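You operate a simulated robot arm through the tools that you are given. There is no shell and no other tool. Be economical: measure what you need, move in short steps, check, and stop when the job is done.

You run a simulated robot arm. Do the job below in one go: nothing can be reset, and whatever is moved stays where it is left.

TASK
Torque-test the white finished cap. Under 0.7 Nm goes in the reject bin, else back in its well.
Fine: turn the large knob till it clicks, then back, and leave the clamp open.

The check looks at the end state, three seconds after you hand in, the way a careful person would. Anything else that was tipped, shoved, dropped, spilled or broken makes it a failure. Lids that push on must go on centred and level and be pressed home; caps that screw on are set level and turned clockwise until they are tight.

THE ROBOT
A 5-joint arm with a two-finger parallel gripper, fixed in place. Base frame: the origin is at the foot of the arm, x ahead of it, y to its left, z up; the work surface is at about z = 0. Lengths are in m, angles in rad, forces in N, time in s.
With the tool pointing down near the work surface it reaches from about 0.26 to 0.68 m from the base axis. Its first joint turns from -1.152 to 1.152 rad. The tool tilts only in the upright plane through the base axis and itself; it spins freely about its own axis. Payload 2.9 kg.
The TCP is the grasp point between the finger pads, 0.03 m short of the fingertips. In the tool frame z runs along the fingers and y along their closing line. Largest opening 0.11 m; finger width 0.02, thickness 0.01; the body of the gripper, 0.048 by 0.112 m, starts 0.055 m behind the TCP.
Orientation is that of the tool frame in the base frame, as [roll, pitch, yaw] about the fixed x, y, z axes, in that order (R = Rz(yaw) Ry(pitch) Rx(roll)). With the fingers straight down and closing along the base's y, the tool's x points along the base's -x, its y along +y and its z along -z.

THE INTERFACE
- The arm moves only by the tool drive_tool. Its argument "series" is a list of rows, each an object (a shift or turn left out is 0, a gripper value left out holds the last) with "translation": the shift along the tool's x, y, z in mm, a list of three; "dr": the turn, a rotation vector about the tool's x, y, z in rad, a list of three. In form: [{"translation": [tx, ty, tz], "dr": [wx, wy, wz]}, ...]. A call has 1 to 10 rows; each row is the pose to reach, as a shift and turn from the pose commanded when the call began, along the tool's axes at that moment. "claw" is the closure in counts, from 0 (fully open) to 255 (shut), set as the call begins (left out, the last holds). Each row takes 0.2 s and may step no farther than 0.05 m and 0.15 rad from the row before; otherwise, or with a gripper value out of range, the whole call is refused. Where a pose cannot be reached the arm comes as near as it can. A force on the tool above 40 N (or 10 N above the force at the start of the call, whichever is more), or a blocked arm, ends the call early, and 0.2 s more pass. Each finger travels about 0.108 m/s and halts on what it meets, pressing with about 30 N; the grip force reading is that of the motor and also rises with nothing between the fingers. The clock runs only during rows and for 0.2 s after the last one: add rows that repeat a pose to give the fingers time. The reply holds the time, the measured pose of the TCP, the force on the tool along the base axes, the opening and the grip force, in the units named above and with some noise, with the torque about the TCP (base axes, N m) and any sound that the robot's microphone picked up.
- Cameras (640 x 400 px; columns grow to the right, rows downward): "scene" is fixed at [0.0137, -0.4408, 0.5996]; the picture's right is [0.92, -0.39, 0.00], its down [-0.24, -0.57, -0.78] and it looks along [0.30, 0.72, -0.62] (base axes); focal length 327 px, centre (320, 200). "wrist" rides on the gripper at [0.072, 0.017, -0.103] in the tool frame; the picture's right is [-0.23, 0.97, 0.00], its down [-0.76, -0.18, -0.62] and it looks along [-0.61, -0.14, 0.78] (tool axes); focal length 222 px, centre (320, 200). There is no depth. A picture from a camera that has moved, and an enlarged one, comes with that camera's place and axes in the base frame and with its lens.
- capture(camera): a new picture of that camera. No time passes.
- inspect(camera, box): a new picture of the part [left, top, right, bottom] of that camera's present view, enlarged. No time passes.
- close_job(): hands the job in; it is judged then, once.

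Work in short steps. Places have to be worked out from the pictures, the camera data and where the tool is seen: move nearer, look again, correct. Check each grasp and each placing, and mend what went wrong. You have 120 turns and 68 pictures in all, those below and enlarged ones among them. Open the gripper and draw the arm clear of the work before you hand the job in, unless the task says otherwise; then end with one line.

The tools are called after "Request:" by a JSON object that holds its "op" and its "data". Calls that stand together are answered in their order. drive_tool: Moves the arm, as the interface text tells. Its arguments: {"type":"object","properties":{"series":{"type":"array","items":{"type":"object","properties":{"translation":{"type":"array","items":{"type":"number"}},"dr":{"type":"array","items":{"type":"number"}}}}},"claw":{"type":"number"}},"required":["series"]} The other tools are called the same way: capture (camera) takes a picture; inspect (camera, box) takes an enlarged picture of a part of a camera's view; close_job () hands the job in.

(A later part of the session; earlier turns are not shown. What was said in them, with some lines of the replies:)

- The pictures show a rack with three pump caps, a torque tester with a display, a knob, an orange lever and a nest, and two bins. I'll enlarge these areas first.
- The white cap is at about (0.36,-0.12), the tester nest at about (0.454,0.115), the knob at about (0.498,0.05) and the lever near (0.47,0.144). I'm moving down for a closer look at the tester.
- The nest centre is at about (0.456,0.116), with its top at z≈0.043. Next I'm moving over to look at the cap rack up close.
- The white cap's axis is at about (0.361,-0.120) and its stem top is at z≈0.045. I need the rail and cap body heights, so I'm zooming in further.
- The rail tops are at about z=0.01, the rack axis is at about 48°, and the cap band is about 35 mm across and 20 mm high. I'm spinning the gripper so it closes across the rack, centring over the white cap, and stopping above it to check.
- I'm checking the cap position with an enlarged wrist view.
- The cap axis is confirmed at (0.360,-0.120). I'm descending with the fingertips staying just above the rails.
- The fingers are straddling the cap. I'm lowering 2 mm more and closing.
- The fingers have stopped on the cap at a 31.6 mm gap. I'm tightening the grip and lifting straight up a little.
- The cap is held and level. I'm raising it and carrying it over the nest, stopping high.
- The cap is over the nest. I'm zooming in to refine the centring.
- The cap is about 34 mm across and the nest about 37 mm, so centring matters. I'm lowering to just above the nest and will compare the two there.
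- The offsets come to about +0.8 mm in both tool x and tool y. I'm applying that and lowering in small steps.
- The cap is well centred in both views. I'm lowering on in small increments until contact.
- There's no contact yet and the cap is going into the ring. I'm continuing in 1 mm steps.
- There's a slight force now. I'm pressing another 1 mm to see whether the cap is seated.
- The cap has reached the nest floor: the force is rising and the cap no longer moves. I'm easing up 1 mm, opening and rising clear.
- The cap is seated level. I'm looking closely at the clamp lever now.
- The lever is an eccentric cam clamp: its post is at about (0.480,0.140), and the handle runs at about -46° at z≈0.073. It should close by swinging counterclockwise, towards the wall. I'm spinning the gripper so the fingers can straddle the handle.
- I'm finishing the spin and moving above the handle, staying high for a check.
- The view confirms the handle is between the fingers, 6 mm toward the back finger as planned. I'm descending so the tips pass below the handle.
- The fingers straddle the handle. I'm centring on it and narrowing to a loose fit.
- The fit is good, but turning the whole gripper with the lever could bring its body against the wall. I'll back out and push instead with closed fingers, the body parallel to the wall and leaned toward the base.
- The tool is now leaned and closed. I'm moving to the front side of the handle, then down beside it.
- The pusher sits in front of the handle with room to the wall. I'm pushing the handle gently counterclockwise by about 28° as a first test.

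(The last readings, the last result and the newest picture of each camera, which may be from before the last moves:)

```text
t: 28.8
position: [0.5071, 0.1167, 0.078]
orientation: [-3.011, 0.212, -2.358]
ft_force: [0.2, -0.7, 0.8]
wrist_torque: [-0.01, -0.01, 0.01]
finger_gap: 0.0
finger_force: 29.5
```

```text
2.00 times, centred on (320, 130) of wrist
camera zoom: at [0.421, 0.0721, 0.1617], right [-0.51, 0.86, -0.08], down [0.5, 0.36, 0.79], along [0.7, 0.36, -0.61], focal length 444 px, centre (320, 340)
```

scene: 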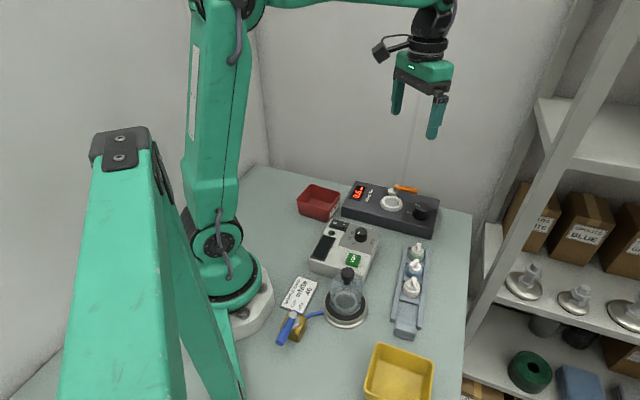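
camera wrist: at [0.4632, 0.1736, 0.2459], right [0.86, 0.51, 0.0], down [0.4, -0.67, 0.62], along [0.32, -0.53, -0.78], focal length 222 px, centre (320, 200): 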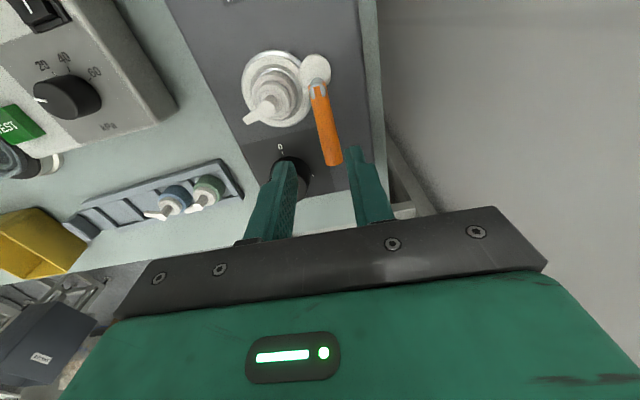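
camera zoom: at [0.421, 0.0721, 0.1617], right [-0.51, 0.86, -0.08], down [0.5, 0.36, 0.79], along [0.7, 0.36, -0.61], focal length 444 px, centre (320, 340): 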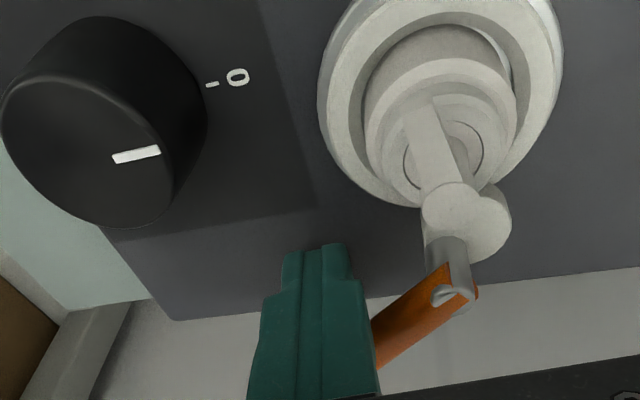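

The lever turns freely counterclockwise. I'm continuing the push along the arc until it meets resistance.

Request:
{"op": "drive_tool", "data": {"series": [{"translation": [-5, 1.8, 0]}, {"translation": [-9.4, 3.7, 0]}, {"translation": [-13, 6.7, 0.5]}, {"translation": [-16.6, 9.7, 1]}, {"translation": [-20, 13, 1]}, {"translation": [-22.7, 16.3, 1]}, {"translation": [-25.2, 20.5, 1]}, {"translation": [-27.4, 24.7, 1]}, {"translation": [-27.4, 24.7, 1]}]}}

Request:
{"op": "inspect", "data": {"camera": "wrist", "box": [220, 30, 420, 230]}}

Request:
{"op": "inspect", "data": {"camera": "scene", "box": [350, 130, 450, 230]}}

```text
t: 30.5
position: [0.5141, 0.1439, 0.0807]
orientation: [-3.024, 0.221, -2.367]
ft_force: [3.5, -5.9, -1.4]
wrist_torque: [-0.03, -0.05, 0.08]
finger_gap: 0.0
finger_force: 29.9
stopped in row 8: the force on the tool passed its limit (the readings are from after the stop); the commanded pose is now the measured one
```

```text
2.00 times, centred on (320, 130) of wrist
camera zoom: at [0.4263, 0.099, 0.1632], right [-0.5, 0.86, -0.06], down [0.5, 0.35, 0.79], along [0.7, 0.36, -0.61], focal length 444 px, centre (320, 340)
```

zoom: 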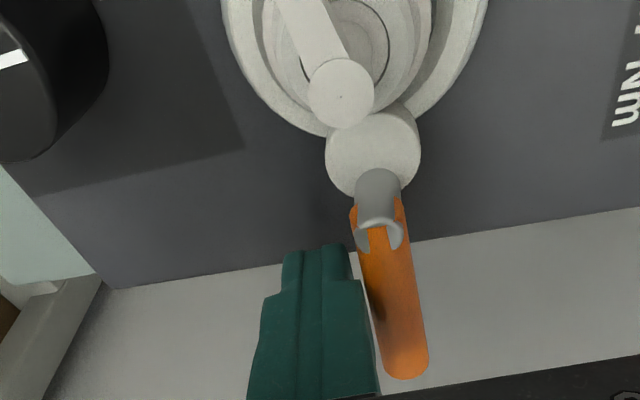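

```text
4.00 times, centred on (400, 180) of scene
camera zoom: at [0.0138, -0.4408, 0.5996], right [0.92, -0.39, 0.0], down [-0.24, -0.57, -0.78], along [0.3, 0.72, -0.62], focal length 1308 px, centre (0, 280)
```

zoom: 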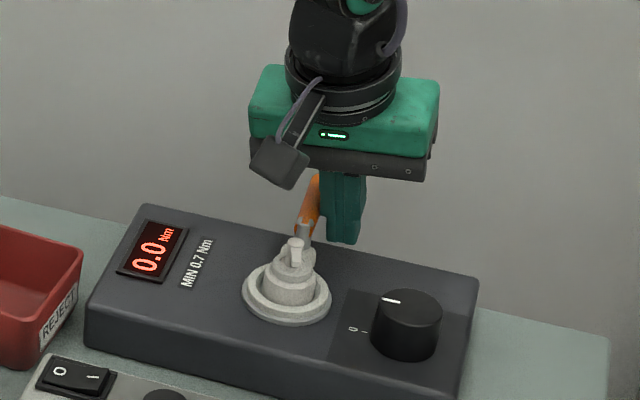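

The lever has turned 90° and hit a firm stop, with the cam against the cap, so the clamp is closed. I'm backing off, rising, and moving over the knob.

Request:
{"op": "drive_tool", "data": {"series": [{"translation": [0, -7, 1]}, {"translation": [0.7, -14.7, 1.8]}, {"translation": [-8, -20, -37]}, {"translation": [-16.5, -24.9, -75]}, {"translation": [-16.5, -24.9, -75]}]}}

Request:
{"op": "drive_tool", "data": {"series": [{"dr": [-0.067, 0.105, 0]}, {"dr": [-0.134, 0.211, 0]}, {"dr": [-0.134, 0.211, 0]}], "claw": 110}}

```text
t: 31.7
position: [0.5216, 0.1328, 0.1608]
orientation: [-3.017, 0.216, -2.367]
ft_force: [-0.8, 0.3, 0.1]
wrist_torque: [0.02, -0.03, -0.02]
finger_gap: 0.0
finger_force: 29.8
```

```text
t: 32.5
position: [0.522, 0.1329, 0.1603]
orientation: [3.14, -0.001, -2.377]
ft_force: [-0.4, 0.3, 0.1]
wrist_torque: [0.03, -0.02, -0.02]
finger_gap: 0.0624
finger_force: 0.1
```

Request:
{"op": "drive_tool", "data": {"series": [{"translation": [38, -22, 0]}, {"translation": [77.5, -44.7, 5]}, {"translation": [77.5, -44.7, 20]}, {"translation": [77.5, -44.7, 20]}]}}

Request:
{"op": "inspect", "data": {"camera": "wrist", "box": [220, 50, 420, 230]}}

Request:
{"op": "inspect", "data": {"camera": "scene", "box": [360, 150, 450, 240]}}

```text
t: 33.5
position: [0.4982, 0.0479, 0.1383]
orientation: [3.138, -0.003, -2.376]
ft_force: [-0.7, -0.3, -0.9]
wrist_torque: [0.01, 0.01, 0.02]
finger_gap: 0.0624
finger_force: 0.1
```

```text
2.22 times, centred on (320, 140) of wrist
camera zoom: at [0.4347, 0.0091, 0.2413], right [-0.51, 0.86, 0.0], down [0.67, 0.4, 0.62], along [0.53, 0.32, -0.78], focal length 494 px, centre (320, 333)
```

zoom: 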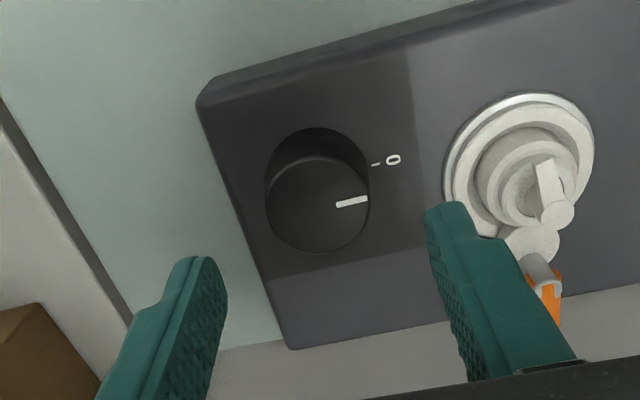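

```text
4.44 times, centred on (405, 195) of scene
camera zoom: at [0.0137, -0.4408, 0.5996], right [0.92, -0.39, 0.0], down [-0.24, -0.57, -0.78], along [0.3, 0.72, -0.62], focal length 1454 px, centre (-58, 222)
```

zoom: 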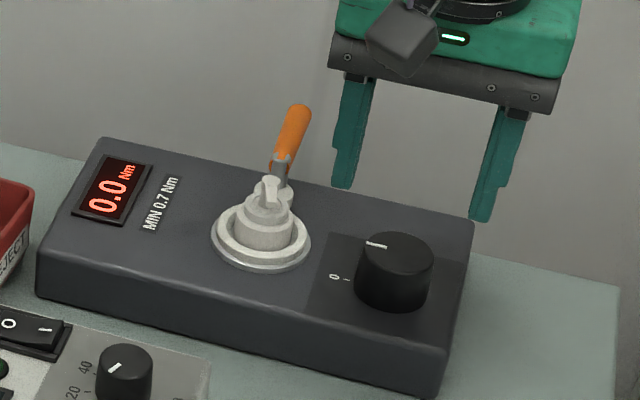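

The knob centre is at about (0.5035,0.048) with its top at z≈0.065. I'm centring over it and descending around it.

Request:
{"op": "drive_tool", "data": {"series": [{"translation": [-3.8, -3.7, 20]}, {"translation": [-3.8, -3.7, 45]}, {"translation": [-3.8, -3.7, 63]}, {"translation": [-3.8, -3.7, 63]}]}}

Request:
{"op": "inspect", "data": {"camera": "wrist", "box": [220, 50, 420, 230]}}

```text
t: 34.5
position: [0.5022, 0.0483, 0.076]
orientation: [3.141, -0.003, -2.375]
ft_force: [0.8, 0.0, -0.7]
wrist_torque: [-0.02, -0.01, 0.02]
finger_gap: 0.0625
finger_force: 0.1
```

```text
2.22 times, centred on (320, 140) of wrist
camera zoom: at [0.439, 0.0098, 0.1784], right [-0.51, 0.86, 0.0], down [0.67, 0.4, 0.62], along [0.53, 0.32, -0.78], focal length 494 px, centre (320, 333)
```

zoom: 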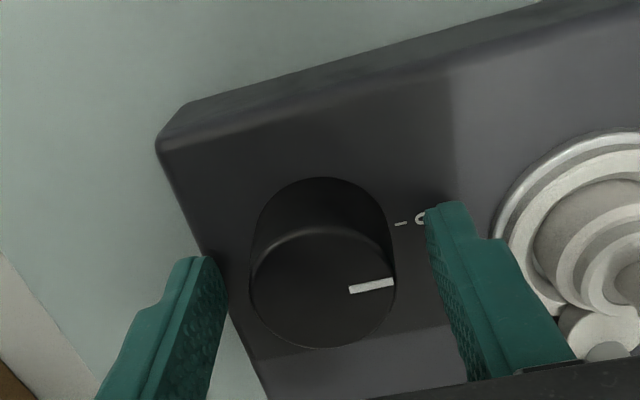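

The knob is centred between the fingers. I'm gripping it.

Request:
{"op": "drive_tool", "data": {"series": [{"translation": [-0.5, -0.3, 0]}, {"translation": [-0.5, -0.3, 0]}, {"translation": [-0.5, -0.3, 0]}], "claw": 255}}

Request:
{"op": "drive_tool", "data": {"series": [{"dr": [0, 0, 0.1]}, {"dr": [0, 0, 0.2]}, {"dr": [0, 0, 0.3]}, {"dr": [0, 0, 0.3]}]}}

Request:
{"op": "inspect", "data": {"camera": "scene", "box": [340, 165, 440, 240]}}

```text
t: 35.3
position: [0.5008, 0.0493, 0.0756]
orientation: [3.135, -0.009, -2.374]
ft_force: [-18.5, 11.9, 3.9]
wrist_torque: [0.15, -0.73, -0.07]
finger_gap: 0.0417
finger_force: 44.5
```

```text
t: 36.3
position: [0.5025, 0.0503, 0.0745]
orientation: [3.138, -0.007, -2.676]
ft_force: [-23.9, 20.1, 2.2]
wrist_torque: [0.08, -0.37, 0.01]
finger_gap: 0.0415
finger_force: 44.7
```

```text
5.33 times, centred on (390, 202) of scene
camera zoom: at [0.0137, -0.4408, 0.5996], right [0.92, -0.39, 0.0], down [-0.24, -0.57, -0.78], along [0.3, 0.72, -0.62], focal length 1744 px, centre (-53, 187)
```

zoom: 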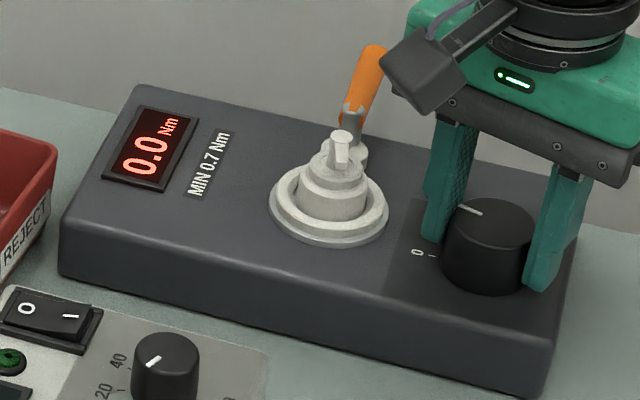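

The knob is turning, but there's a 30 N sideways load, so I'm slightly off-centre. I'm shifting the grip to relieve it.

Request:
{"op": "drive_tool", "data": {"series": [{"translation": [0.6, 1.2, 0]}, {"translation": [0.6, 1.2, 0]}]}}

```text
t: 36.9
position: [0.5014, 0.0489, 0.0741]
orientation: [3.139, -0.005, -2.678]
ft_force: [-8.5, 14.0, -7.4]
wrist_torque: [-0.72, 1.13, -0.02]
finger_gap: 0.0416
finger_force: 45.0
```

Request:
{"op": "drive_tool", "data": {"series": [{"translation": [0, 1.0, 0]}, {"translation": [0, 1.0, 0], "dr": [0, 0, 0.1]}, {"translation": [0, 1.0, 0], "dr": [0, 0, 0.2]}, {"translation": [0, 1.0, 0], "dr": [0, 0, 0.3]}, {"translation": [0, 1.0, 0], "dr": [0, 0, 0.3]}]}}

Request:
{"op": "inspect", "data": {"camera": "scene", "box": [340, 165, 440, 240]}}

```text
t: 38.1
position: [0.5023, 0.0491, 0.0745]
orientation: [-3.14, -0.003, -2.981]
ft_force: [5.3, -14.1, -23.9]
wrist_torque: [-0.95, -0.41, 0.01]
finger_gap: 0.0413
finger_force: 44.4
```

```text
5.33 times, centred on (390, 202) of scene
camera zoom: at [0.0139, -0.4408, 0.5996], right [0.92, -0.39, 0.0], down [-0.24, -0.57, -0.78], along [0.3, 0.72, -0.62], focal length 1744 px, centre (-53, 187)
```

zoom: 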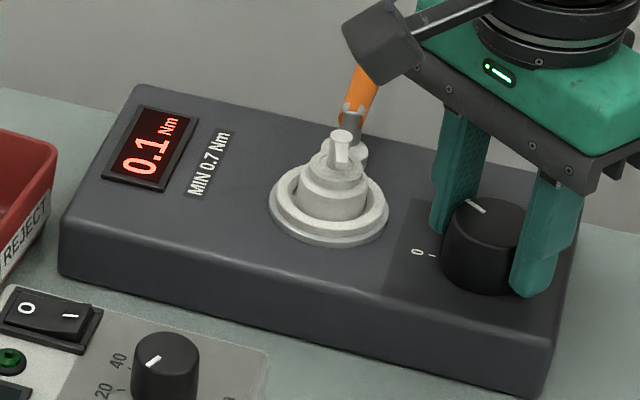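

The display reads 0.1, so clockwise builds torque. I'm continuing to turn with a small centring correction and listening for the click.

Request:
{"op": "drive_tool", "data": {"series": [{"translation": [0, -0.6, 0.5], "dr": [0, 0, 0.1]}, {"translation": [0, -0.6, 0.5], "dr": [0, 0, 0.2]}, {"translation": [0, -0.6, 0.5], "dr": [0, 0, 0.3]}, {"translation": [0, -0.6, 0.5], "dr": [0, 0, 0.4]}, {"translation": [0, -0.6, 0.5], "dr": [0, 0, 0.4]}]}}

```text
t: 39.3
position: [0.5018, 0.0495, 0.0771]
orientation: [-3.14, -0.005, 2.904]
ft_force: [4.6, -25.1, -14.3]
wrist_torque: [0.08, -0.37, 0.0]
finger_gap: 0.0418
finger_force: 45.0
```

Request:
{"op": "drive_tool", "data": {"series": [{"translation": [-0.3, -1.2, 0.3]}, {"translation": [-0.3, -1.2, 0.3], "dr": [0, 0, 0.1]}, {"translation": [-0.3, -1.2, 0.3], "dr": [0, 0, 0.2]}, {"translation": [-0.3, -1.2, 0.3], "dr": [0, 0, 0.3]}, {"translation": [-0.3, -1.2, 0.3], "dr": [0, 0, 0.4]}, {"translation": [-0.3, -1.2, 0.3], "dr": [0, 0, 0.4]}]}}

Request:
{"op": "inspect", "data": {"camera": "scene", "box": [340, 165, 440, 240]}}

```text
t: 40.7
position: [0.5021, 0.0476, 0.0759]
orientation: [-3.141, -0.002, 2.505]
ft_force: [-3.6, -14.3, 2.2]
wrist_torque: [0.12, -0.52, 0.01]
finger_gap: 0.0416
finger_force: 45.0
```

```text
5.33 times, centred on (390, 202) of scene
camera zoom: at [0.0137, -0.4408, 0.5996], right [0.92, -0.39, 0.0], down [-0.24, -0.57, -0.78], along [0.3, 0.72, -0.62], focal length 1744 px, centre (-53, 187)
```

zoom: 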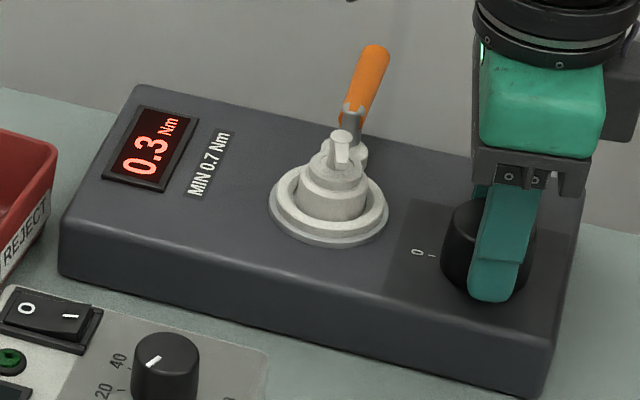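

The display shows 0.3 Nm. I'm continuing clockwise.

Request:
{"op": "drive_tool", "data": {"series": [{"translation": [-0.3, -0.7, 0], "dr": [0, 0, 0.1]}, {"translation": [-0.3, -0.7, 0], "dr": [0, 0, 0.2]}, {"translation": [-0.3, -0.7, 0], "dr": [0, 0, 0.3]}, {"translation": [-0.3, -0.7, 0], "dr": [0, 0, 0.4]}, {"translation": [-0.3, -0.7, 0], "dr": [0, 0, 0.5]}, {"translation": [-0.3, -0.7, 0], "dr": [0, 0, 0.5]}]}}

```text
t: 42.1
position: [0.5019, 0.0484, 0.0752]
orientation: [-3.138, -0.002, 2.007]
ft_force: [-9.8, 8.8, 11.4]
wrist_torque: [0.54, -0.27, 0.01]
finger_gap: 0.0416
finger_force: 44.8
```

No click yet. I'm continuing.

Request:
{"op": "drive_tool", "data": {"series": [{"translation": [0, 0, 0], "dr": [0, 0, 0.1]}, {"translation": [0, 0, 0], "dr": [0, 0, 0.2]}, {"translation": [0, 0, -0.3], "dr": [0, 0, 0.3]}, {"translation": [0, 0, -0.3], "dr": [0, 0, 0.4]}, {"translation": [0, 0, -0.3], "dr": [0, 0, 0.5]}, {"translation": [0, 0, -0.3], "dr": [0, 0, 0.5]}]}}

Request:
{"op": "inspect", "data": {"camera": "scene", "box": [340, 165, 440, 240]}}

```text
t: 43.5
position: [0.5015, 0.0476, 0.0761]
orientation: [-3.136, 0.001, 1.504]
ft_force: [-16.6, 14.7, 18.2]
wrist_torque: [0.3, -0.21, 0.16]
finger_gap: 0.0417
finger_force: 45.0
```

```text
5.33 times, centred on (390, 202) of scene
camera zoom: at [0.0136, -0.4408, 0.5996], right [0.92, -0.39, 0.0], down [-0.24, -0.57, -0.78], along [0.3, 0.72, -0.62], focal length 1744 px, centre (-53, 187)
```

zoom: 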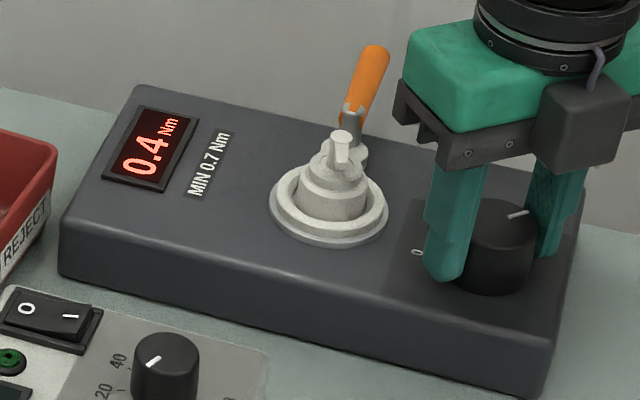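

The display reads 0.4 and resistance is starting. I'm continuing slowly.

Request:
{"op": "drive_tool", "data": {"series": [{"translation": [0.4, -0.8, -0.3], "dr": [0, 0, 0.08]}, {"translation": [0.4, -0.8, -0.3], "dr": [0, 0, 0.16]}, {"translation": [0.4, -0.8, -0.3], "dr": [0, 0, 0.24]}, {"translation": [0.4, -0.8, -0.3], "dr": [0, 0, 0.24]}]}}

Request:
{"op": "inspect", "data": {"camera": "scene", "box": [340, 165, 440, 240]}}

```text
t: 44.5
position: [0.5015, 0.0483, 0.0742]
orientation: [-3.136, 0.001, 1.262]
ft_force: [0.3, -1.4, -5.4]
wrist_torque: [-0.09, -0.25, 0.79]
finger_gap: 0.0414
finger_force: 45.3
```

```text
5.33 times, centred on (390, 202) of scene
camera zoom: at [0.0138, -0.4408, 0.5996], right [0.92, -0.39, 0.0], down [-0.24, -0.57, -0.78], along [0.3, 0.72, -0.62], focal length 1744 px, centre (-53, 187)
```

zoom: 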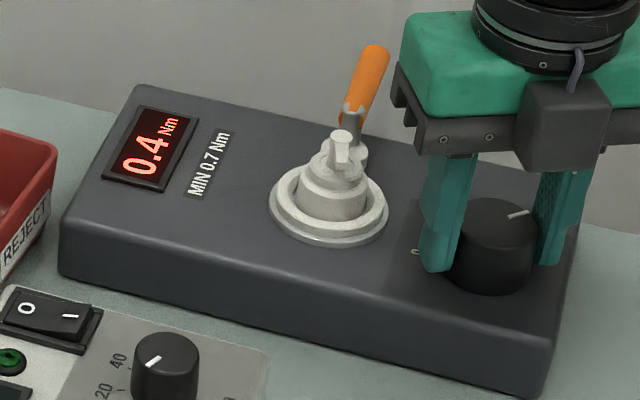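

Torque has risen to 0.79 Nm with the pointer barely moving, and there's no click yet. I'm turning a little more.

Request:
{"op": "drive_tool", "data": {"series": [{"dr": [0, 0, 0.06]}, {"dr": [0, 0, 0.12]}, {"dr": [0, 0, 0.12]}]}}

```text
t: 45.3
position: [0.5012, 0.0479, 0.0746]
orientation: [-3.137, 0.001, 1.148]
ft_force: [2.4, 0.2, -9.3]
wrist_torque: [0.03, -0.93, 0.57]
finger_gap: 0.0417
finger_force: 45.2
```

The grip torque has dropped, so the fingers may be slipping on the knob. I'm checking the pointer and display.

Request:
{"op": "inspect", "data": {"camera": "scene", "box": [340, 165, 440, 240]}}

Request:
{"op": "inspect", "data": {"camera": "wrist", "box": [220, 80, 420, 230]}}

```text
5.33 times, centred on (390, 202) of scene
camera zoom: at [0.0138, -0.4408, 0.5996], right [0.92, -0.39, 0.0], down [-0.24, -0.57, -0.78], along [0.3, 0.72, -0.62], focal length 1744 px, centre (-53, 187)
```

zoom: 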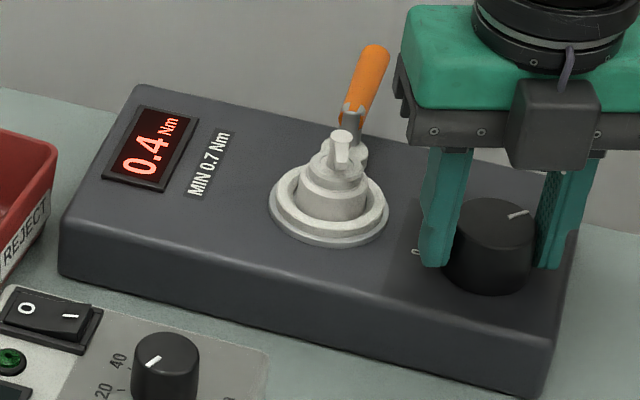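

```text
2.67 times, centred on (320, 155) of wrist
camera zoom: at [0.5469, 0.1063, 0.1782], right [0.79, -0.61, 0.0], down [-0.47, -0.62, 0.63], along [-0.38, -0.49, -0.78], focal length 592 px, centre (320, 320)
```

zoom: 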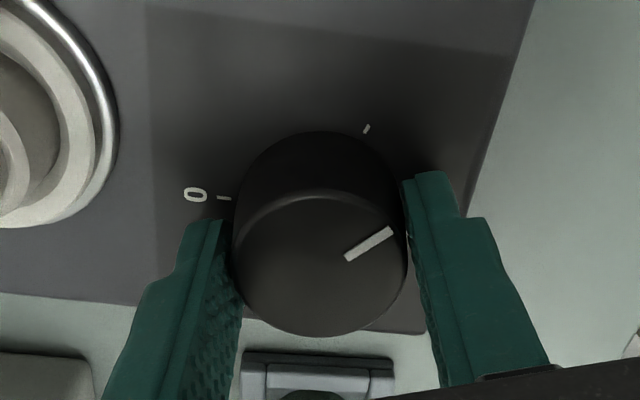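

The pointer turned 138° from 0, past a second tick, and now resists firmly. There's been no click report, so I'll try one more firm turn against the stop.

Request:
{"op": "drive_tool", "data": {"series": [{"dr": [0, 0, 0.14]}, {"dr": [0, 0, 0.28]}, {"dr": [0, 0, 0.28]}]}}

```text
t: 46.1
position: [0.5004, 0.0488, 0.0775]
orientation: [-3.138, 0.005, 0.865]
ft_force: [-3.4, 2.0, 1.9]
wrist_torque: [-0.31, -0.41, 0.84]
finger_gap: 0.0415
finger_force: 45.1
```

The fingers slip at about 0.84 Nm, so this is the knob's end stop. The reading has held at 0.4 Nm. I'm turning back counterclockwise and listening.

Request:
{"op": "drive_tool", "data": {"series": [{"dr": [0, 0, -0.1]}, {"dr": [0, 0, -0.2]}, {"dr": [0, 0, -0.3]}, {"dr": [0, 0, -0.4]}, {"dr": [0, 0, -0.5]}, {"dr": [0, 0, -0.6]}, {"dr": [0, 0, -0.6]}]}}

Request:
{"op": "inspect", "data": {"camera": "scene", "box": [340, 165, 440, 240]}}

```text
t: 47.7
position: [0.5016, 0.049, 0.0759]
orientation: [-3.139, 0.0, 1.466]
ft_force: [-3.3, 2.6, 9.2]
wrist_torque: [-0.08, -0.42, 0.02]
finger_gap: 0.0412
finger_force: 44.9
```

```text
5.33 times, centred on (390, 202) of scene
camera zoom: at [0.0137, -0.4408, 0.5996], right [0.92, -0.39, 0.0], down [-0.24, -0.57, -0.78], along [0.3, 0.72, -0.62], focal length 1744 px, centre (-53, 187)
```

zoom: 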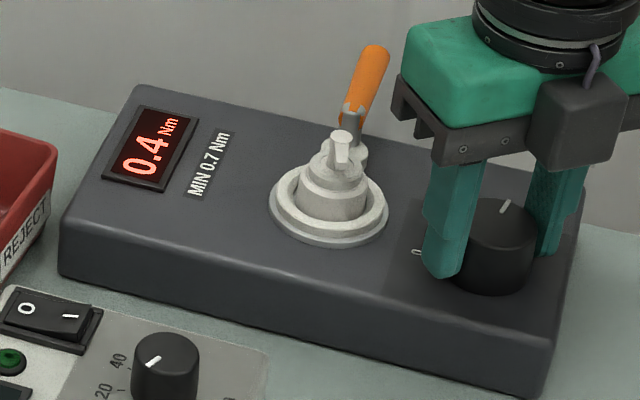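

The display holds 0.4 with the knob partly returned, so it is a held peak. I'm continuing back toward 0.

Request:
{"op": "drive_tool", "data": {"series": [{"dr": [0, 0, -0.1]}, {"dr": [0, 0, -0.2]}, {"dr": [0, 0, -0.3]}, {"dr": [0, 0, -0.4]}, {"dr": [0, 0, -0.5]}, {"dr": [0, 0, -0.6]}, {"dr": [0, 0, -0.7]}, {"dr": [0, 0, -0.8]}, {"dr": [0, 0, -0.9]}, {"dr": [0, 0, -0.9]}]}}

```text
t: 49.9
position: [0.5019, 0.0473, 0.0763]
orientation: [-3.14, 0.0, 2.37]
ft_force: [18.5, 12.1, 1.5]
wrist_torque: [0.12, 0.3, 0.03]
finger_gap: 0.0415
finger_force: 45.0
```

Request:
{"op": "drive_tool", "data": {"series": [{"translation": [0, 1, 0], "dr": [0, 0, -0.1]}, {"translation": [0, 1, 0], "dr": [0, 0, -0.2]}, {"translation": [0, 1, 0], "dr": [0, 0, -0.3]}, {"translation": [0, 1, 0], "dr": [0, 0, -0.4]}, {"translation": [0, 1, 0], "dr": [0, 0, -0.5]}, {"translation": [0, 1, 0], "dr": [0, 0, -0.6]}, {"translation": [0, 1, 0], "dr": [0, 0, -0.7]}, {"translation": [0, 1, 0], "dr": [0, 0, -0.7]}]}}

Request:
{"op": "inspect", "data": {"camera": "scene", "box": [340, 165, 440, 240]}}

```text
t: 51.7
position: [0.502, 0.0492, 0.0759]
orientation: [3.141, -0.001, 3.069]
ft_force: [9.1, -1.2, 4.8]
wrist_torque: [0.5, -1.32, -0.01]
finger_gap: 0.0412
finger_force: 45.3
```

```text
5.33 times, centred on (390, 202) of scene
camera zoom: at [0.0137, -0.4408, 0.5996], right [0.92, -0.39, 0.0], down [-0.24, -0.57, -0.78], along [0.3, 0.72, -0.62], focal length 1744 px, centre (-53, 187)
```

zoom: 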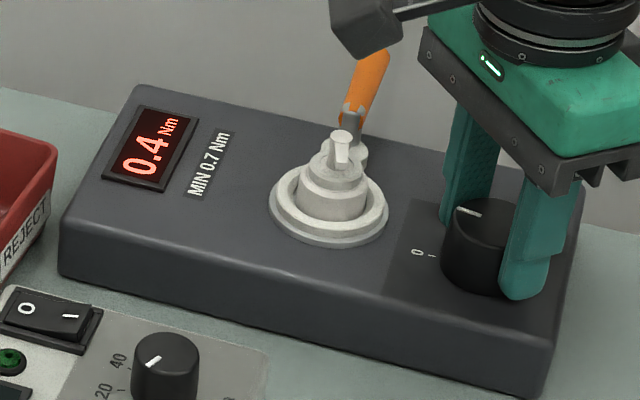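

Request:
{"op": "drive_tool", "data": {"series": [{"dr": [0, 0, -0.08]}, {"dr": [0, 0, -0.16]}, {"dr": [0, 0, -0.22]}, {"dr": [0, 0, -0.22]}]}}

Request:
{"op": "inspect", "data": {"camera": "wrist", "box": [220, 80, 420, 230]}}

```text
t: 52.7
position: [0.5014, 0.0478, 0.0762]
orientation: [3.141, -0.005, -2.995]
ft_force: [5.4, 1.3, 7.0]
wrist_torque: [0.07, -0.26, -0.14]
finger_gap: 0.0414
finger_force: 44.9
```

```text
2.67 times, centred on (320, 155) of wrist
camera zoom: at [0.4279, 0.0542, 0.1793], right [0.08, 1.0, 0.0], down [0.78, -0.06, 0.62], along [0.62, -0.05, -0.79], focal length 592 px, centre (320, 320)
```

zoom: 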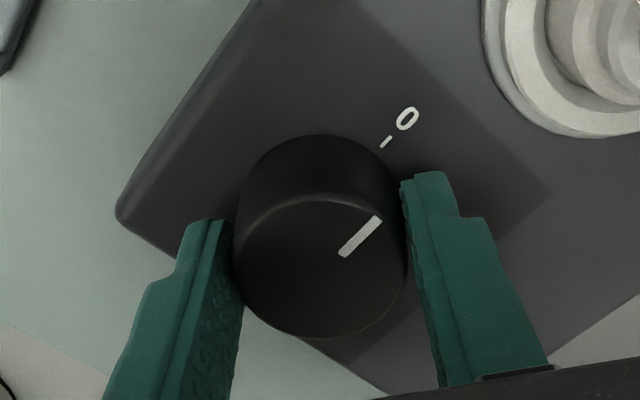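

The knob is back against its 0 stop, and the display holds 0.4. Since I never heard a click, I'm repeating the turn once more, smoothly up to the end.

Request:
{"op": "drive_tool", "data": {"series": [{"dr": [0, 0, 0.14]}, {"dr": [0, 0, 0.28]}, {"dr": [0, 0, 0.42]}, {"dr": [0, 0, 0.56]}, {"dr": [0, 0, 0.7]}, {"dr": [0, 0, 0.84]}, {"dr": [0, 0, 0.98]}, {"dr": [0, 0, 1.12]}, {"dr": [0, 0, 1.26]}, {"dr": [0, 0, 1.4]}]}}

Request:
{"op": "drive_tool", "data": {"series": [{"dr": [0, 0, 0.1]}, {"dr": [0, 0, 0.2]}, {"dr": [0, 0, 0.3]}, {"dr": [0, 0, 0.4]}, {"dr": [0, 0, 0.5]}, {"dr": [0, 0, 0.6]}, {"dr": [0, 0, 0.7]}, {"dr": [0, 0, 0.7]}]}}

```text
t: 54.9
position: [0.5022, 0.0489, 0.0759]
orientation: [-3.136, -0.001, 1.883]
ft_force: [-8.1, 5.2, 15.9]
wrist_torque: [0.31, -0.29, 0.04]
finger_gap: 0.0412
finger_force: 45.4
```

```text
t: 56.7
position: [0.5014, 0.0475, 0.0758]
orientation: [-3.137, 0.002, 1.185]
ft_force: [-17.4, 1.1, 23.7]
wrist_torque: [-0.05, 0.18, -0.04]
finger_gap: 0.0414
finger_force: 45.4
```

Request:
{"op": "drive_tool", "data": {"series": [{"translation": [0, -0.5, -0.5], "dr": [0, 0, 0.08]}, {"translation": [0, -0.5, -0.5], "dr": [0, 0, 0.16]}, {"translation": [0, -0.5, -0.5], "dr": [0, 0, 0.24]}, {"translation": [0, -0.5, -0.5], "dr": [0, 0, 0.32]}, {"translation": [0, -0.5, -0.5], "dr": [0, 0, 0.4]}, {"translation": [0, -0.5, -0.5], "dr": [0, 0, 0.4]}]}}

Request:
{"op": "inspect", "data": {"camera": "scene", "box": [340, 165, 440, 240]}}

```text
t: 58.1
position: [0.5018, 0.0492, 0.0747]
orientation: [-3.141, 0.001, 0.785]
ft_force: [7.2, 0.2, -8.6]
wrist_torque: [-0.11, -1.1, 0.61]
finger_gap: 0.0416
finger_force: 45.2
```

```text
5.33 times, centred on (390, 202) of scene
camera zoom: at [0.0138, -0.4408, 0.5996], right [0.92, -0.39, 0.0], down [-0.24, -0.57, -0.78], along [0.3, 0.72, -0.62], focal length 1744 px, centre (-53, 187)
```

zoom: 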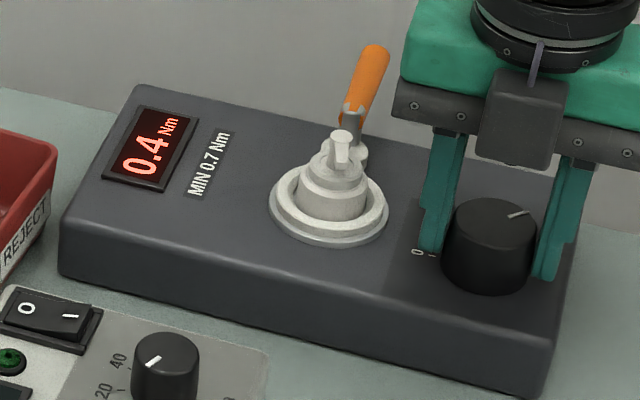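

The second test also gives 0.4 Nm at the end stop, so the result is repeatable and below 0.7: reject. I'm turning the knob back to 0.

Request:
{"op": "drive_tool", "data": {"series": [{"dr": [0, 0, -0.13]}, {"dr": [0, 0, -0.26]}, {"dr": [0, 0, -0.39]}, {"dr": [0, 0, -0.52]}, {"dr": [0, 0, -0.65]}, {"dr": [0, 0, -0.78]}, {"dr": [0, 0, -0.91]}, {"dr": [0, 0, -1.04]}, {"dr": [0, 0, -1.17]}, {"dr": [0, 0, -1.3]}]}}

Request:
{"op": "drive_tool", "data": {"series": [{"dr": [0, 0, -0.13]}, {"dr": [0, 0, -0.26]}, {"dr": [0, 0, -0.39]}, {"dr": [0, 0, -0.52]}, {"dr": [0, 0, -0.65]}, {"dr": [0, 0, -0.78]}, {"dr": [0, 0, -0.91]}, {"dr": [0, 0, -1.0]}, {"dr": [0, 0, -1.0]}]}}

Request:
{"op": "drive_tool", "data": {"series": [{"dr": [0, 0, -0.06]}, {"dr": [0, 0, -0.12]}, {"dr": [0, 0, -0.17]}, {"dr": [0, 0, -0.17]}]}}

```text
t: 60.3
position: [0.5017, 0.0487, 0.0758]
orientation: [-3.137, -0.002, 2.091]
ft_force: [7.7, 7.0, -22.3]
wrist_torque: [0.25, -1.11, 0.02]
finger_gap: 0.0417
finger_force: 45.0
```

```text
t: 62.3
position: [0.5011, 0.0483, 0.0753]
orientation: [-3.141, -0.005, 3.091]
ft_force: [5.5, 6.8, -14.8]
wrist_torque: [0.78, -0.64, 0.0]
finger_gap: 0.0416
finger_force: 44.4
```

```text
t: 63.3
position: [0.5015, 0.0491, 0.0763]
orientation: [3.141, -0.005, -3.023]
ft_force: [-2.4, 0.1, -0.5]
wrist_torque: [-0.06, 0.38, -0.23]
finger_gap: 0.0412
finger_force: 45.0
```

The knob is at its 0 stop. I'm releasing it, rising straight up, then closing the fingers and turning them for the lever.

Request:
{"op": "drive_tool", "data": {"series": [{"translation": [0, 0, 0]}, {"translation": [0, 0, 0]}, {"translation": [0, 0, -30]}, {"translation": [0, 0, -75]}, {"translation": [0, 0, -95]}], "claw": 120}}

Request:
{"op": "drive_tool", "data": {"series": [{"dr": [0, 0, -0.14]}, {"dr": [0, 0, -0.28]}, {"dr": [0, 0, -0.42]}, {"dr": [0, 0, -0.56]}, {"dr": [0, 0, -0.66]}, {"dr": [0, 0, -0.66]}], "claw": 255}}

Request:
{"op": "inspect", "data": {"camera": "scene", "box": [340, 165, 440, 240]}}

```text
t: 64.5
position: [0.502, 0.0471, 0.1717]
orientation: [3.141, -0.003, -3.026]
ft_force: [0.6, 0.3, -1.2]
wrist_torque: [0.02, -0.03, -0.03]
finger_gap: 0.0581
finger_force: 0.0
```

```text
t: 65.9
position: [0.5026, 0.0465, 0.1705]
orientation: [3.137, -0.004, -2.365]
ft_force: [0.4, -0.2, -0.3]
wrist_torque: [-0.02, 0.01, -0.01]
finger_gap: 0.0
finger_force: 29.7
```

```text
5.33 times, centred on (390, 202) of scene
camera zoom: at [0.0137, -0.4408, 0.5996], right [0.92, -0.39, 0.0], down [-0.24, -0.57, -0.78], along [0.3, 0.72, -0.62], focal length 1744 px, centre (-53, 187)
```

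zoom: 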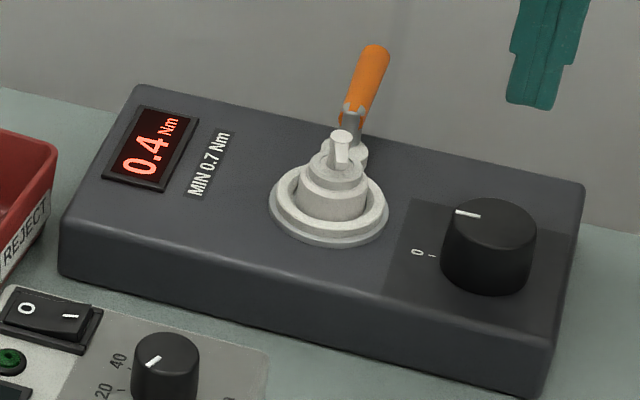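

The knob is at 0 and the display holds 0.4. I'm moving to the far side of the lever, leaning the tool on the way.

Request:
{"op": "drive_tool", "data": {"series": [{"translation": [-20, 28, 0], "dr": [0.05, -0.114, 0]}, {"translation": [-40, 57, 0], "dr": [0.1, -0.229, 0]}, {"translation": [-60, 86, 0], "dr": [0.1, -0.229, 0]}, {"translation": [-79.2, 114.3, 0], "dr": [0.1, -0.229, 0]}, {"translation": [-79.2, 114.3, 0], "dr": [0.1, -0.229, 0]}]}}

```text
t: 67.1
position: [0.4796, 0.1843, 0.1741]
orientation: [-3.041, 0.23, -2.362]
ft_force: [-0.4, 0.1, 1.2]
wrist_torque: [0.0, 0.02, -0.04]
finger_gap: 0.0
finger_force: 30.4
out of reach, approached as far as the arm can: row 2
```

I'm descending beside the handle on its far side.

Request:
{"op": "drive_tool", "data": {"series": [{"translation": [7.1, 3.1, 30]}, {"translation": [14.2, 6.1, 60]}, {"translation": [21.4, 9.2, 91]}, {"translation": [21.4, 9.2, 91]}]}}

Request:
{"op": "inspect", "data": {"camera": "wrist", "box": [220, 30, 460, 230]}}

```text
t: 68.1
position: [0.478, 0.1858, 0.079]
orientation: [-3.043, 0.231, -2.359]
ft_force: [-0.1, 1.2, -0.2]
wrist_torque: [-0.03, 0.01, 0.0]
finger_gap: 0.0
finger_force: 30.0
```

```text
2.00 times, centred on (340, 130) of wrist
camera zoom: at [0.3926, 0.1382, 0.1608], right [-0.51, 0.86, -0.04], down [0.5, 0.34, 0.8], along [0.7, 0.38, -0.6], focal length 444 px, centre (280, 340)
```

zoom: 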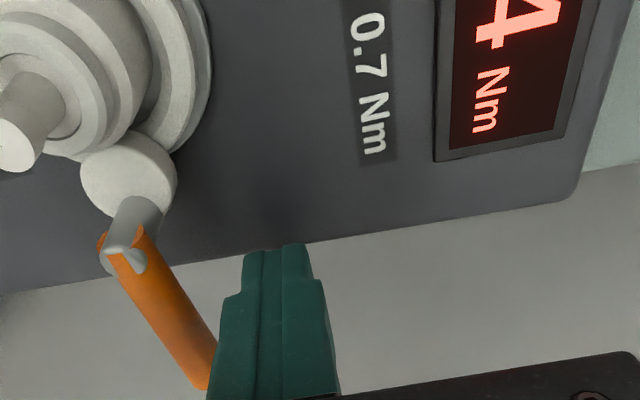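

The pusher is correctly placed beyond the handle. I'm sweeping it clockwise along the arc to open the clamp.

Request:
{"op": "drive_tool", "data": {"series": [{"translation": [0.6, -9.2, 0]}, {"translation": [-4.8, -17.3, 2.9]}, {"translation": [-8.5, -27.7, 4.8]}, {"translation": [-9.1, -39.3, 6.1]}, {"translation": [-6, -51.3, 6.6]}, {"translation": [0.9, -61.4, 6]}, {"translation": [7, -67.6, 5.2]}, {"translation": [12.9, -72.3, 4.3]}, {"translation": [12.9, -72.3, 4.3]}]}}

Request:
{"op": "inspect", "data": {"camera": "scene", "box": [340, 150, 450, 240]}}

```text
t: 70.1
position: [0.5202, 0.1278, 0.078]
orientation: [-3.012, 0.216, -2.357]
ft_force: [8.0, 21.1, -2.2]
wrist_torque: [0.07, -0.09, -0.21]
finger_gap: 0.0
finger_force: 29.4
```

```text
4.44 times, centred on (395, 195) of scene
camera zoom: at [0.0138, -0.4408, 0.5996], right [0.92, -0.39, 0.0], down [-0.24, -0.57, -0.78], along [0.3, 0.72, -0.62], focal length 1454 px, centre (-13, 222)
```

zoom: 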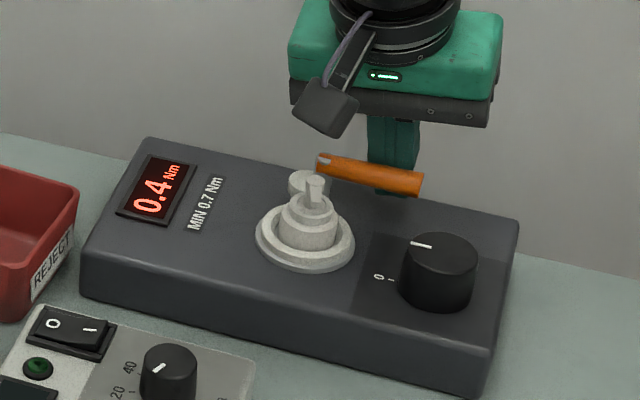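

The clamp lever is fully back at its open stop. I'm backing off and rising, then straightening and opening the fingers to fetch the cap.

Request:
{"op": "drive_tool", "data": {"series": [{"translation": [-8, 0, 2]}, {"translation": [-8, 0, 2]}, {"translation": [-17, -5, -40]}, {"translation": [-26, -11, -80]}, {"translation": [-26, -11, -80]}]}}

Request:
{"op": "drive_tool", "data": {"series": [{"dr": [-0.05, 0.114, 0]}, {"dr": [-0.12, 0.22, 0]}, {"dr": [-0.12, 0.22, 0]}], "claw": 115}}

```text
t: 71.3
position: [0.5275, 0.128, 0.1637]
orientation: [-3.015, 0.211, -2.362]
ft_force: [0.0, -0.9, 0.0]
wrist_torque: [0.02, -0.01, -0.02]
finger_gap: 0.0001
finger_force: 30.2
```

```text
t: 72.1
position: [0.5278, 0.1271, 0.1631]
orientation: [3.139, -0.005, -2.363]
ft_force: [-0.5, 0.1, 0.8]
wrist_torque: [0.0, -0.01, -0.04]
finger_gap: 0.0603
finger_force: 0.1
```

I'm moving over the cap and descending with the fingers open.

Request:
{"op": "drive_tool", "data": {"series": [{"translation": [30, 21, 0]}, {"translation": [59, 42.9, 0]}, {"translation": [59, 42.9, 30]}, {"translation": [59, 42.9, 30]}]}}

Request:
{"op": "inspect", "data": {"camera": "wrist", "box": [240, 80, 400, 230]}}

```text
t: 73.1
position: [0.4556, 0.1183, 0.1329]
orientation: [3.14, -0.003, -2.364]
ft_force: [0.4, -0.4, -0.3]
wrist_torque: [-0.01, -0.01, 0.01]
finger_gap: 0.0605
finger_force: 0.1
```

```text
2.67 times, centred on (320, 155) of wrist
camera zoom: at [0.3919, 0.0779, 0.2364], right [-0.52, 0.85, 0.0], down [0.67, 0.41, 0.62], along [0.53, 0.32, -0.78], focal length 592 px, centre (320, 320)
```

zoom: 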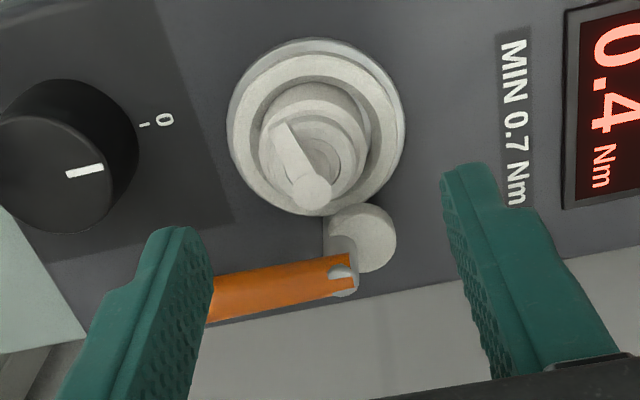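

The cap is about 2 mm off in tool y. I'm correcting that, descending and gripping.

Request:
{"op": "drive_tool", "data": {"series": [{"translation": [0.8, -1.6, 20]}, {"translation": [0.8, -1.6, 40]}, {"translation": [0.8, -1.6, 50.5]}, {"translation": [0.8, -1.6, 50.5]}]}}

Request:
{"op": "drive_tool", "data": {"series": [{"translation": [0, 0, 0]}, {"translation": [0, 0, 0]}, {"translation": [0, 0, 0]}], "claw": 255}}

```text
t: 74.1
position: [0.455, 0.1177, 0.0823]
orientation: [3.14, -0.003, -2.363]
ft_force: [-0.9, -0.7, 0.4]
wrist_torque: [0.01, 0.02, -0.02]
finger_gap: 0.0604
finger_force: 0.0
```

```text
t: 74.9
position: [0.4555, 0.1176, 0.082]
orientation: [3.141, -0.001, -2.363]
ft_force: [1.9, -0.1, 0.0]
wrist_torque: [-0.05, -0.09, -0.02]
finger_gap: 0.0312
finger_force: 10.4
```

The cap is gripped again. I'm lifting it straight out and carrying it over the red REJECT bin, centred at about (0.292,0.223).

Request:
{"op": "drive_tool", "data": {"series": [{"translation": [0, 0, -10]}, {"translation": [0, 0, -40]}, {"translation": [0, 0, -75]}, {"translation": [10, 45, -80]}, {"translation": [20, 90, -80]}, {"translation": [30, 135, -80]}, {"translation": [42.1, 175, -80]}, {"translation": [42.1, 190.3, -70]}, {"translation": [42.1, 190.3, -70]}]}}

Request:
{"op": "capture", "data": {"camera": "wrist"}}

Request:
{"op": "inspect", "data": {"camera": "scene", "box": [270, 130, 400, 230]}}

```text
t: 76.9
position: [0.2919, 0.2201, 0.1602]
orientation: [-3.141, 0.012, -2.363]
ft_force: [-1.0, -0.4, -1.2]
wrist_torque: [-0.03, -0.01, 0.0]
finger_gap: 0.0316
finger_force: 9.6
```

```text
5 pictures are left
camera wrist: at [0.2277, 0.1803, 0.2608], right [-0.52, 0.85, 0.0], down [0.66, 0.4, 0.63], along [0.54, 0.33, -0.77], focal length 222 px, centre (320, 200)
```

wrist: 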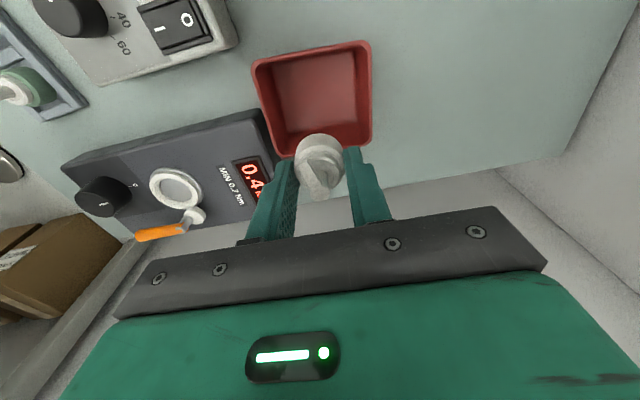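

```text
4.00 times, centred on (335, 180) of scene
camera zoom: at [0.0137, -0.4408, 0.5996], right [0.92, -0.39, 0.0], down [-0.24, -0.57, -0.78], along [0.3, 0.72, -0.62], focal length 1308 px, centre (260, 280)
```

zoom: 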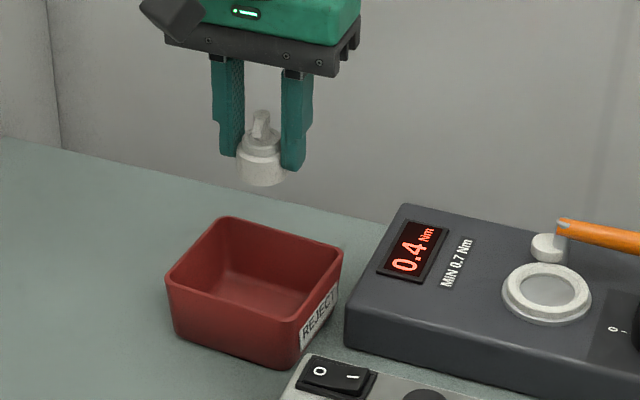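

The refined bin centre is (0.286,0.212) with its rim at z≈0.05. I'm shifting there and lowering the cap into the bin.

Request:
{"op": "drive_tool", "data": {"series": [{"translation": [10.3, -1.9, 15]}, {"translation": [10.3, -1.9, 50]}, {"translation": [10.3, -1.9, 85]}, {"translation": [10.3, -1.9, 104]}, {"translation": [10.3, -1.9, 104]}]}}

Request:
{"op": "inspect", "data": {"camera": "scene", "box": [270, 150, 370, 230]}}

```text
t: 78.1
position: [0.2854, 0.2153, 0.0557]
orientation: [-3.14, 0.013, -2.364]
ft_force: [-0.3, -0.6, -0.2]
wrist_torque: [-0.01, 0.0, 0.03]
finger_gap: 0.0316
finger_force: 10.8
```

```text
5.00 times, centred on (320, 190) of scene
camera zoom: at [0.0137, -0.4408, 0.5996], right [0.92, -0.39, 0.0], down [-0.24, -0.57, -0.78], along [0.3, 0.72, -0.62], focal length 1635 px, centre (320, 250)
```

zoom: 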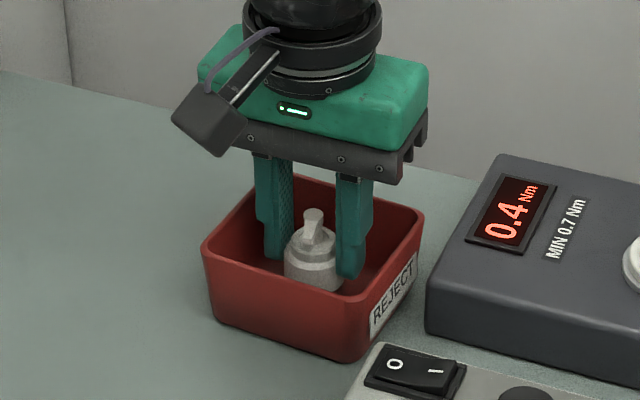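

The cap is inside the bin. I'm lowering to the floor gently.

Request:
{"op": "drive_tool", "data": {"series": [{"translation": [0, 0, 3]}, {"translation": [0, 0, 6]}, {"translation": [0, 0, 8]}, {"translation": [0, 0, 8]}]}}

```text
t: 79.1
position: [0.2851, 0.217, 0.0467]
orientation: [-3.141, 0.013, -2.363]
ft_force: [-0.1, 1.2, 0.1]
wrist_torque: [0.01, 0.02, 0.01]
finger_gap: 0.0318
finger_force: 10.6
```

Request:
{"op": "drive_tool", "data": {"series": [{"translation": [0, 0, 1]}, {"translation": [0, 0, 2]}, {"translation": [0, 0, 2.5]}, {"translation": [0, 0, 2.5]}]}}

```text
t: 80.1
position: [0.2853, 0.2167, 0.044]
orientation: [-3.139, 0.012, -2.363]
ft_force: [-1.1, 0.4, -0.3]
wrist_torque: [-0.01, -0.02, 0.0]
finger_gap: 0.0316
finger_force: 9.4
```

The cap is at or near the floor. I'm going 1.5 mm more, then opening slightly and rising straight out.

Request:
{"op": "drive_tool", "data": {"series": [{"translation": [0, 0, 1]}, {"translation": [0, 0, 1.5]}, {"translation": [0, 0, 1.5]}]}}

Request:
{"op": "drive_tool", "data": {"series": [{"translation": [0, 0, 0]}, {"translation": [0, 0, 0]}, {"translation": [0, 0, -20]}, {"translation": [0, 0, -60]}, {"translation": [0, 0, -105]}, {"translation": [0, 0, -150]}, {"translation": [0, 0, -150]}], "claw": 145}}

Request:
{"op": "capture", "data": {"camera": "scene"}}

```text
t: 80.9
position: [0.2834, 0.2164, 0.0427]
orientation: [-3.14, 0.013, -2.364]
ft_force: [-0.1, -0.9, -0.7]
wrist_torque: [0.0, -0.01, -0.02]
finger_gap: 0.0316
finger_force: 9.5
```

```text
t: 82.5
position: [0.2867, 0.2099, 0.1932]
orientation: [-3.14, 0.012, -2.364]
ft_force: [0.4, 0.3, 0.4]
wrist_torque: [-0.01, 0.0, 0.02]
finger_gap: 0.0474
finger_force: 0.1
```

```text
2 pictures are left
```

scene: 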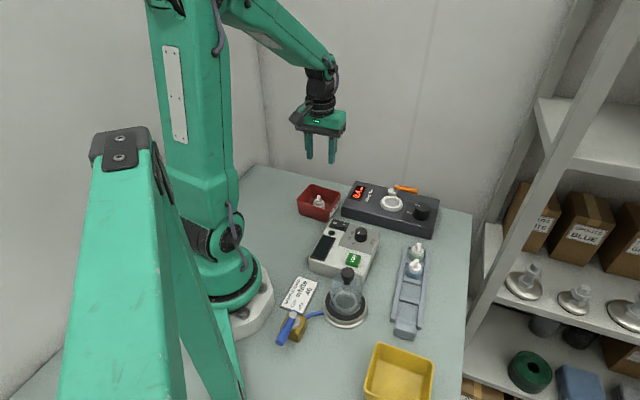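

The cap is in the reject bin and the arm is clear. I'm taking one last close look at the bin, knob and clamp.

Request:
{"op": "inspect", "data": {"camera": "scene", "box": [290, 170, 450, 270]}}

```text
4.00 times, centred on (370, 220) of scene
camera zoom: at [0.0137, -0.4408, 0.5996], right [0.92, -0.39, 0.0], down [-0.24, -0.57, -0.78], along [0.3, 0.72, -0.62], focal length 1308 px, centre (120, 120)
```

zoom: 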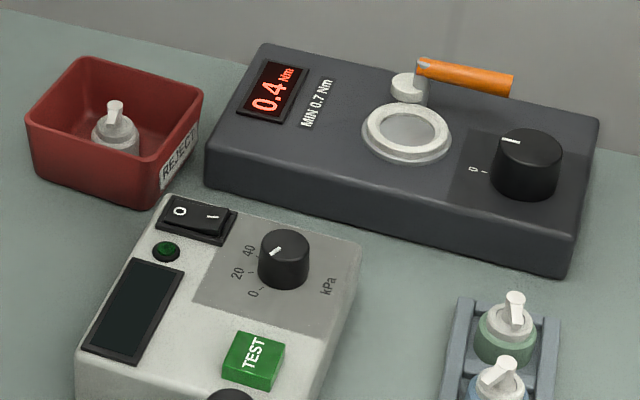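

The cap is upright in the reject bin, the clamp lever is open, the knob is at 0, and nothing else has moved. I'm handing the job in.

Request:
{"op": "close_job", "data": {}}

```text
The job is handed in.
```

The white cap read 0.4 Nm in both test turns, under the 0.7 minimum, so it is in the reject bin with the knob back at 0 and the clamp open; I never heard the click, though I turned the knob to its end stop both times.
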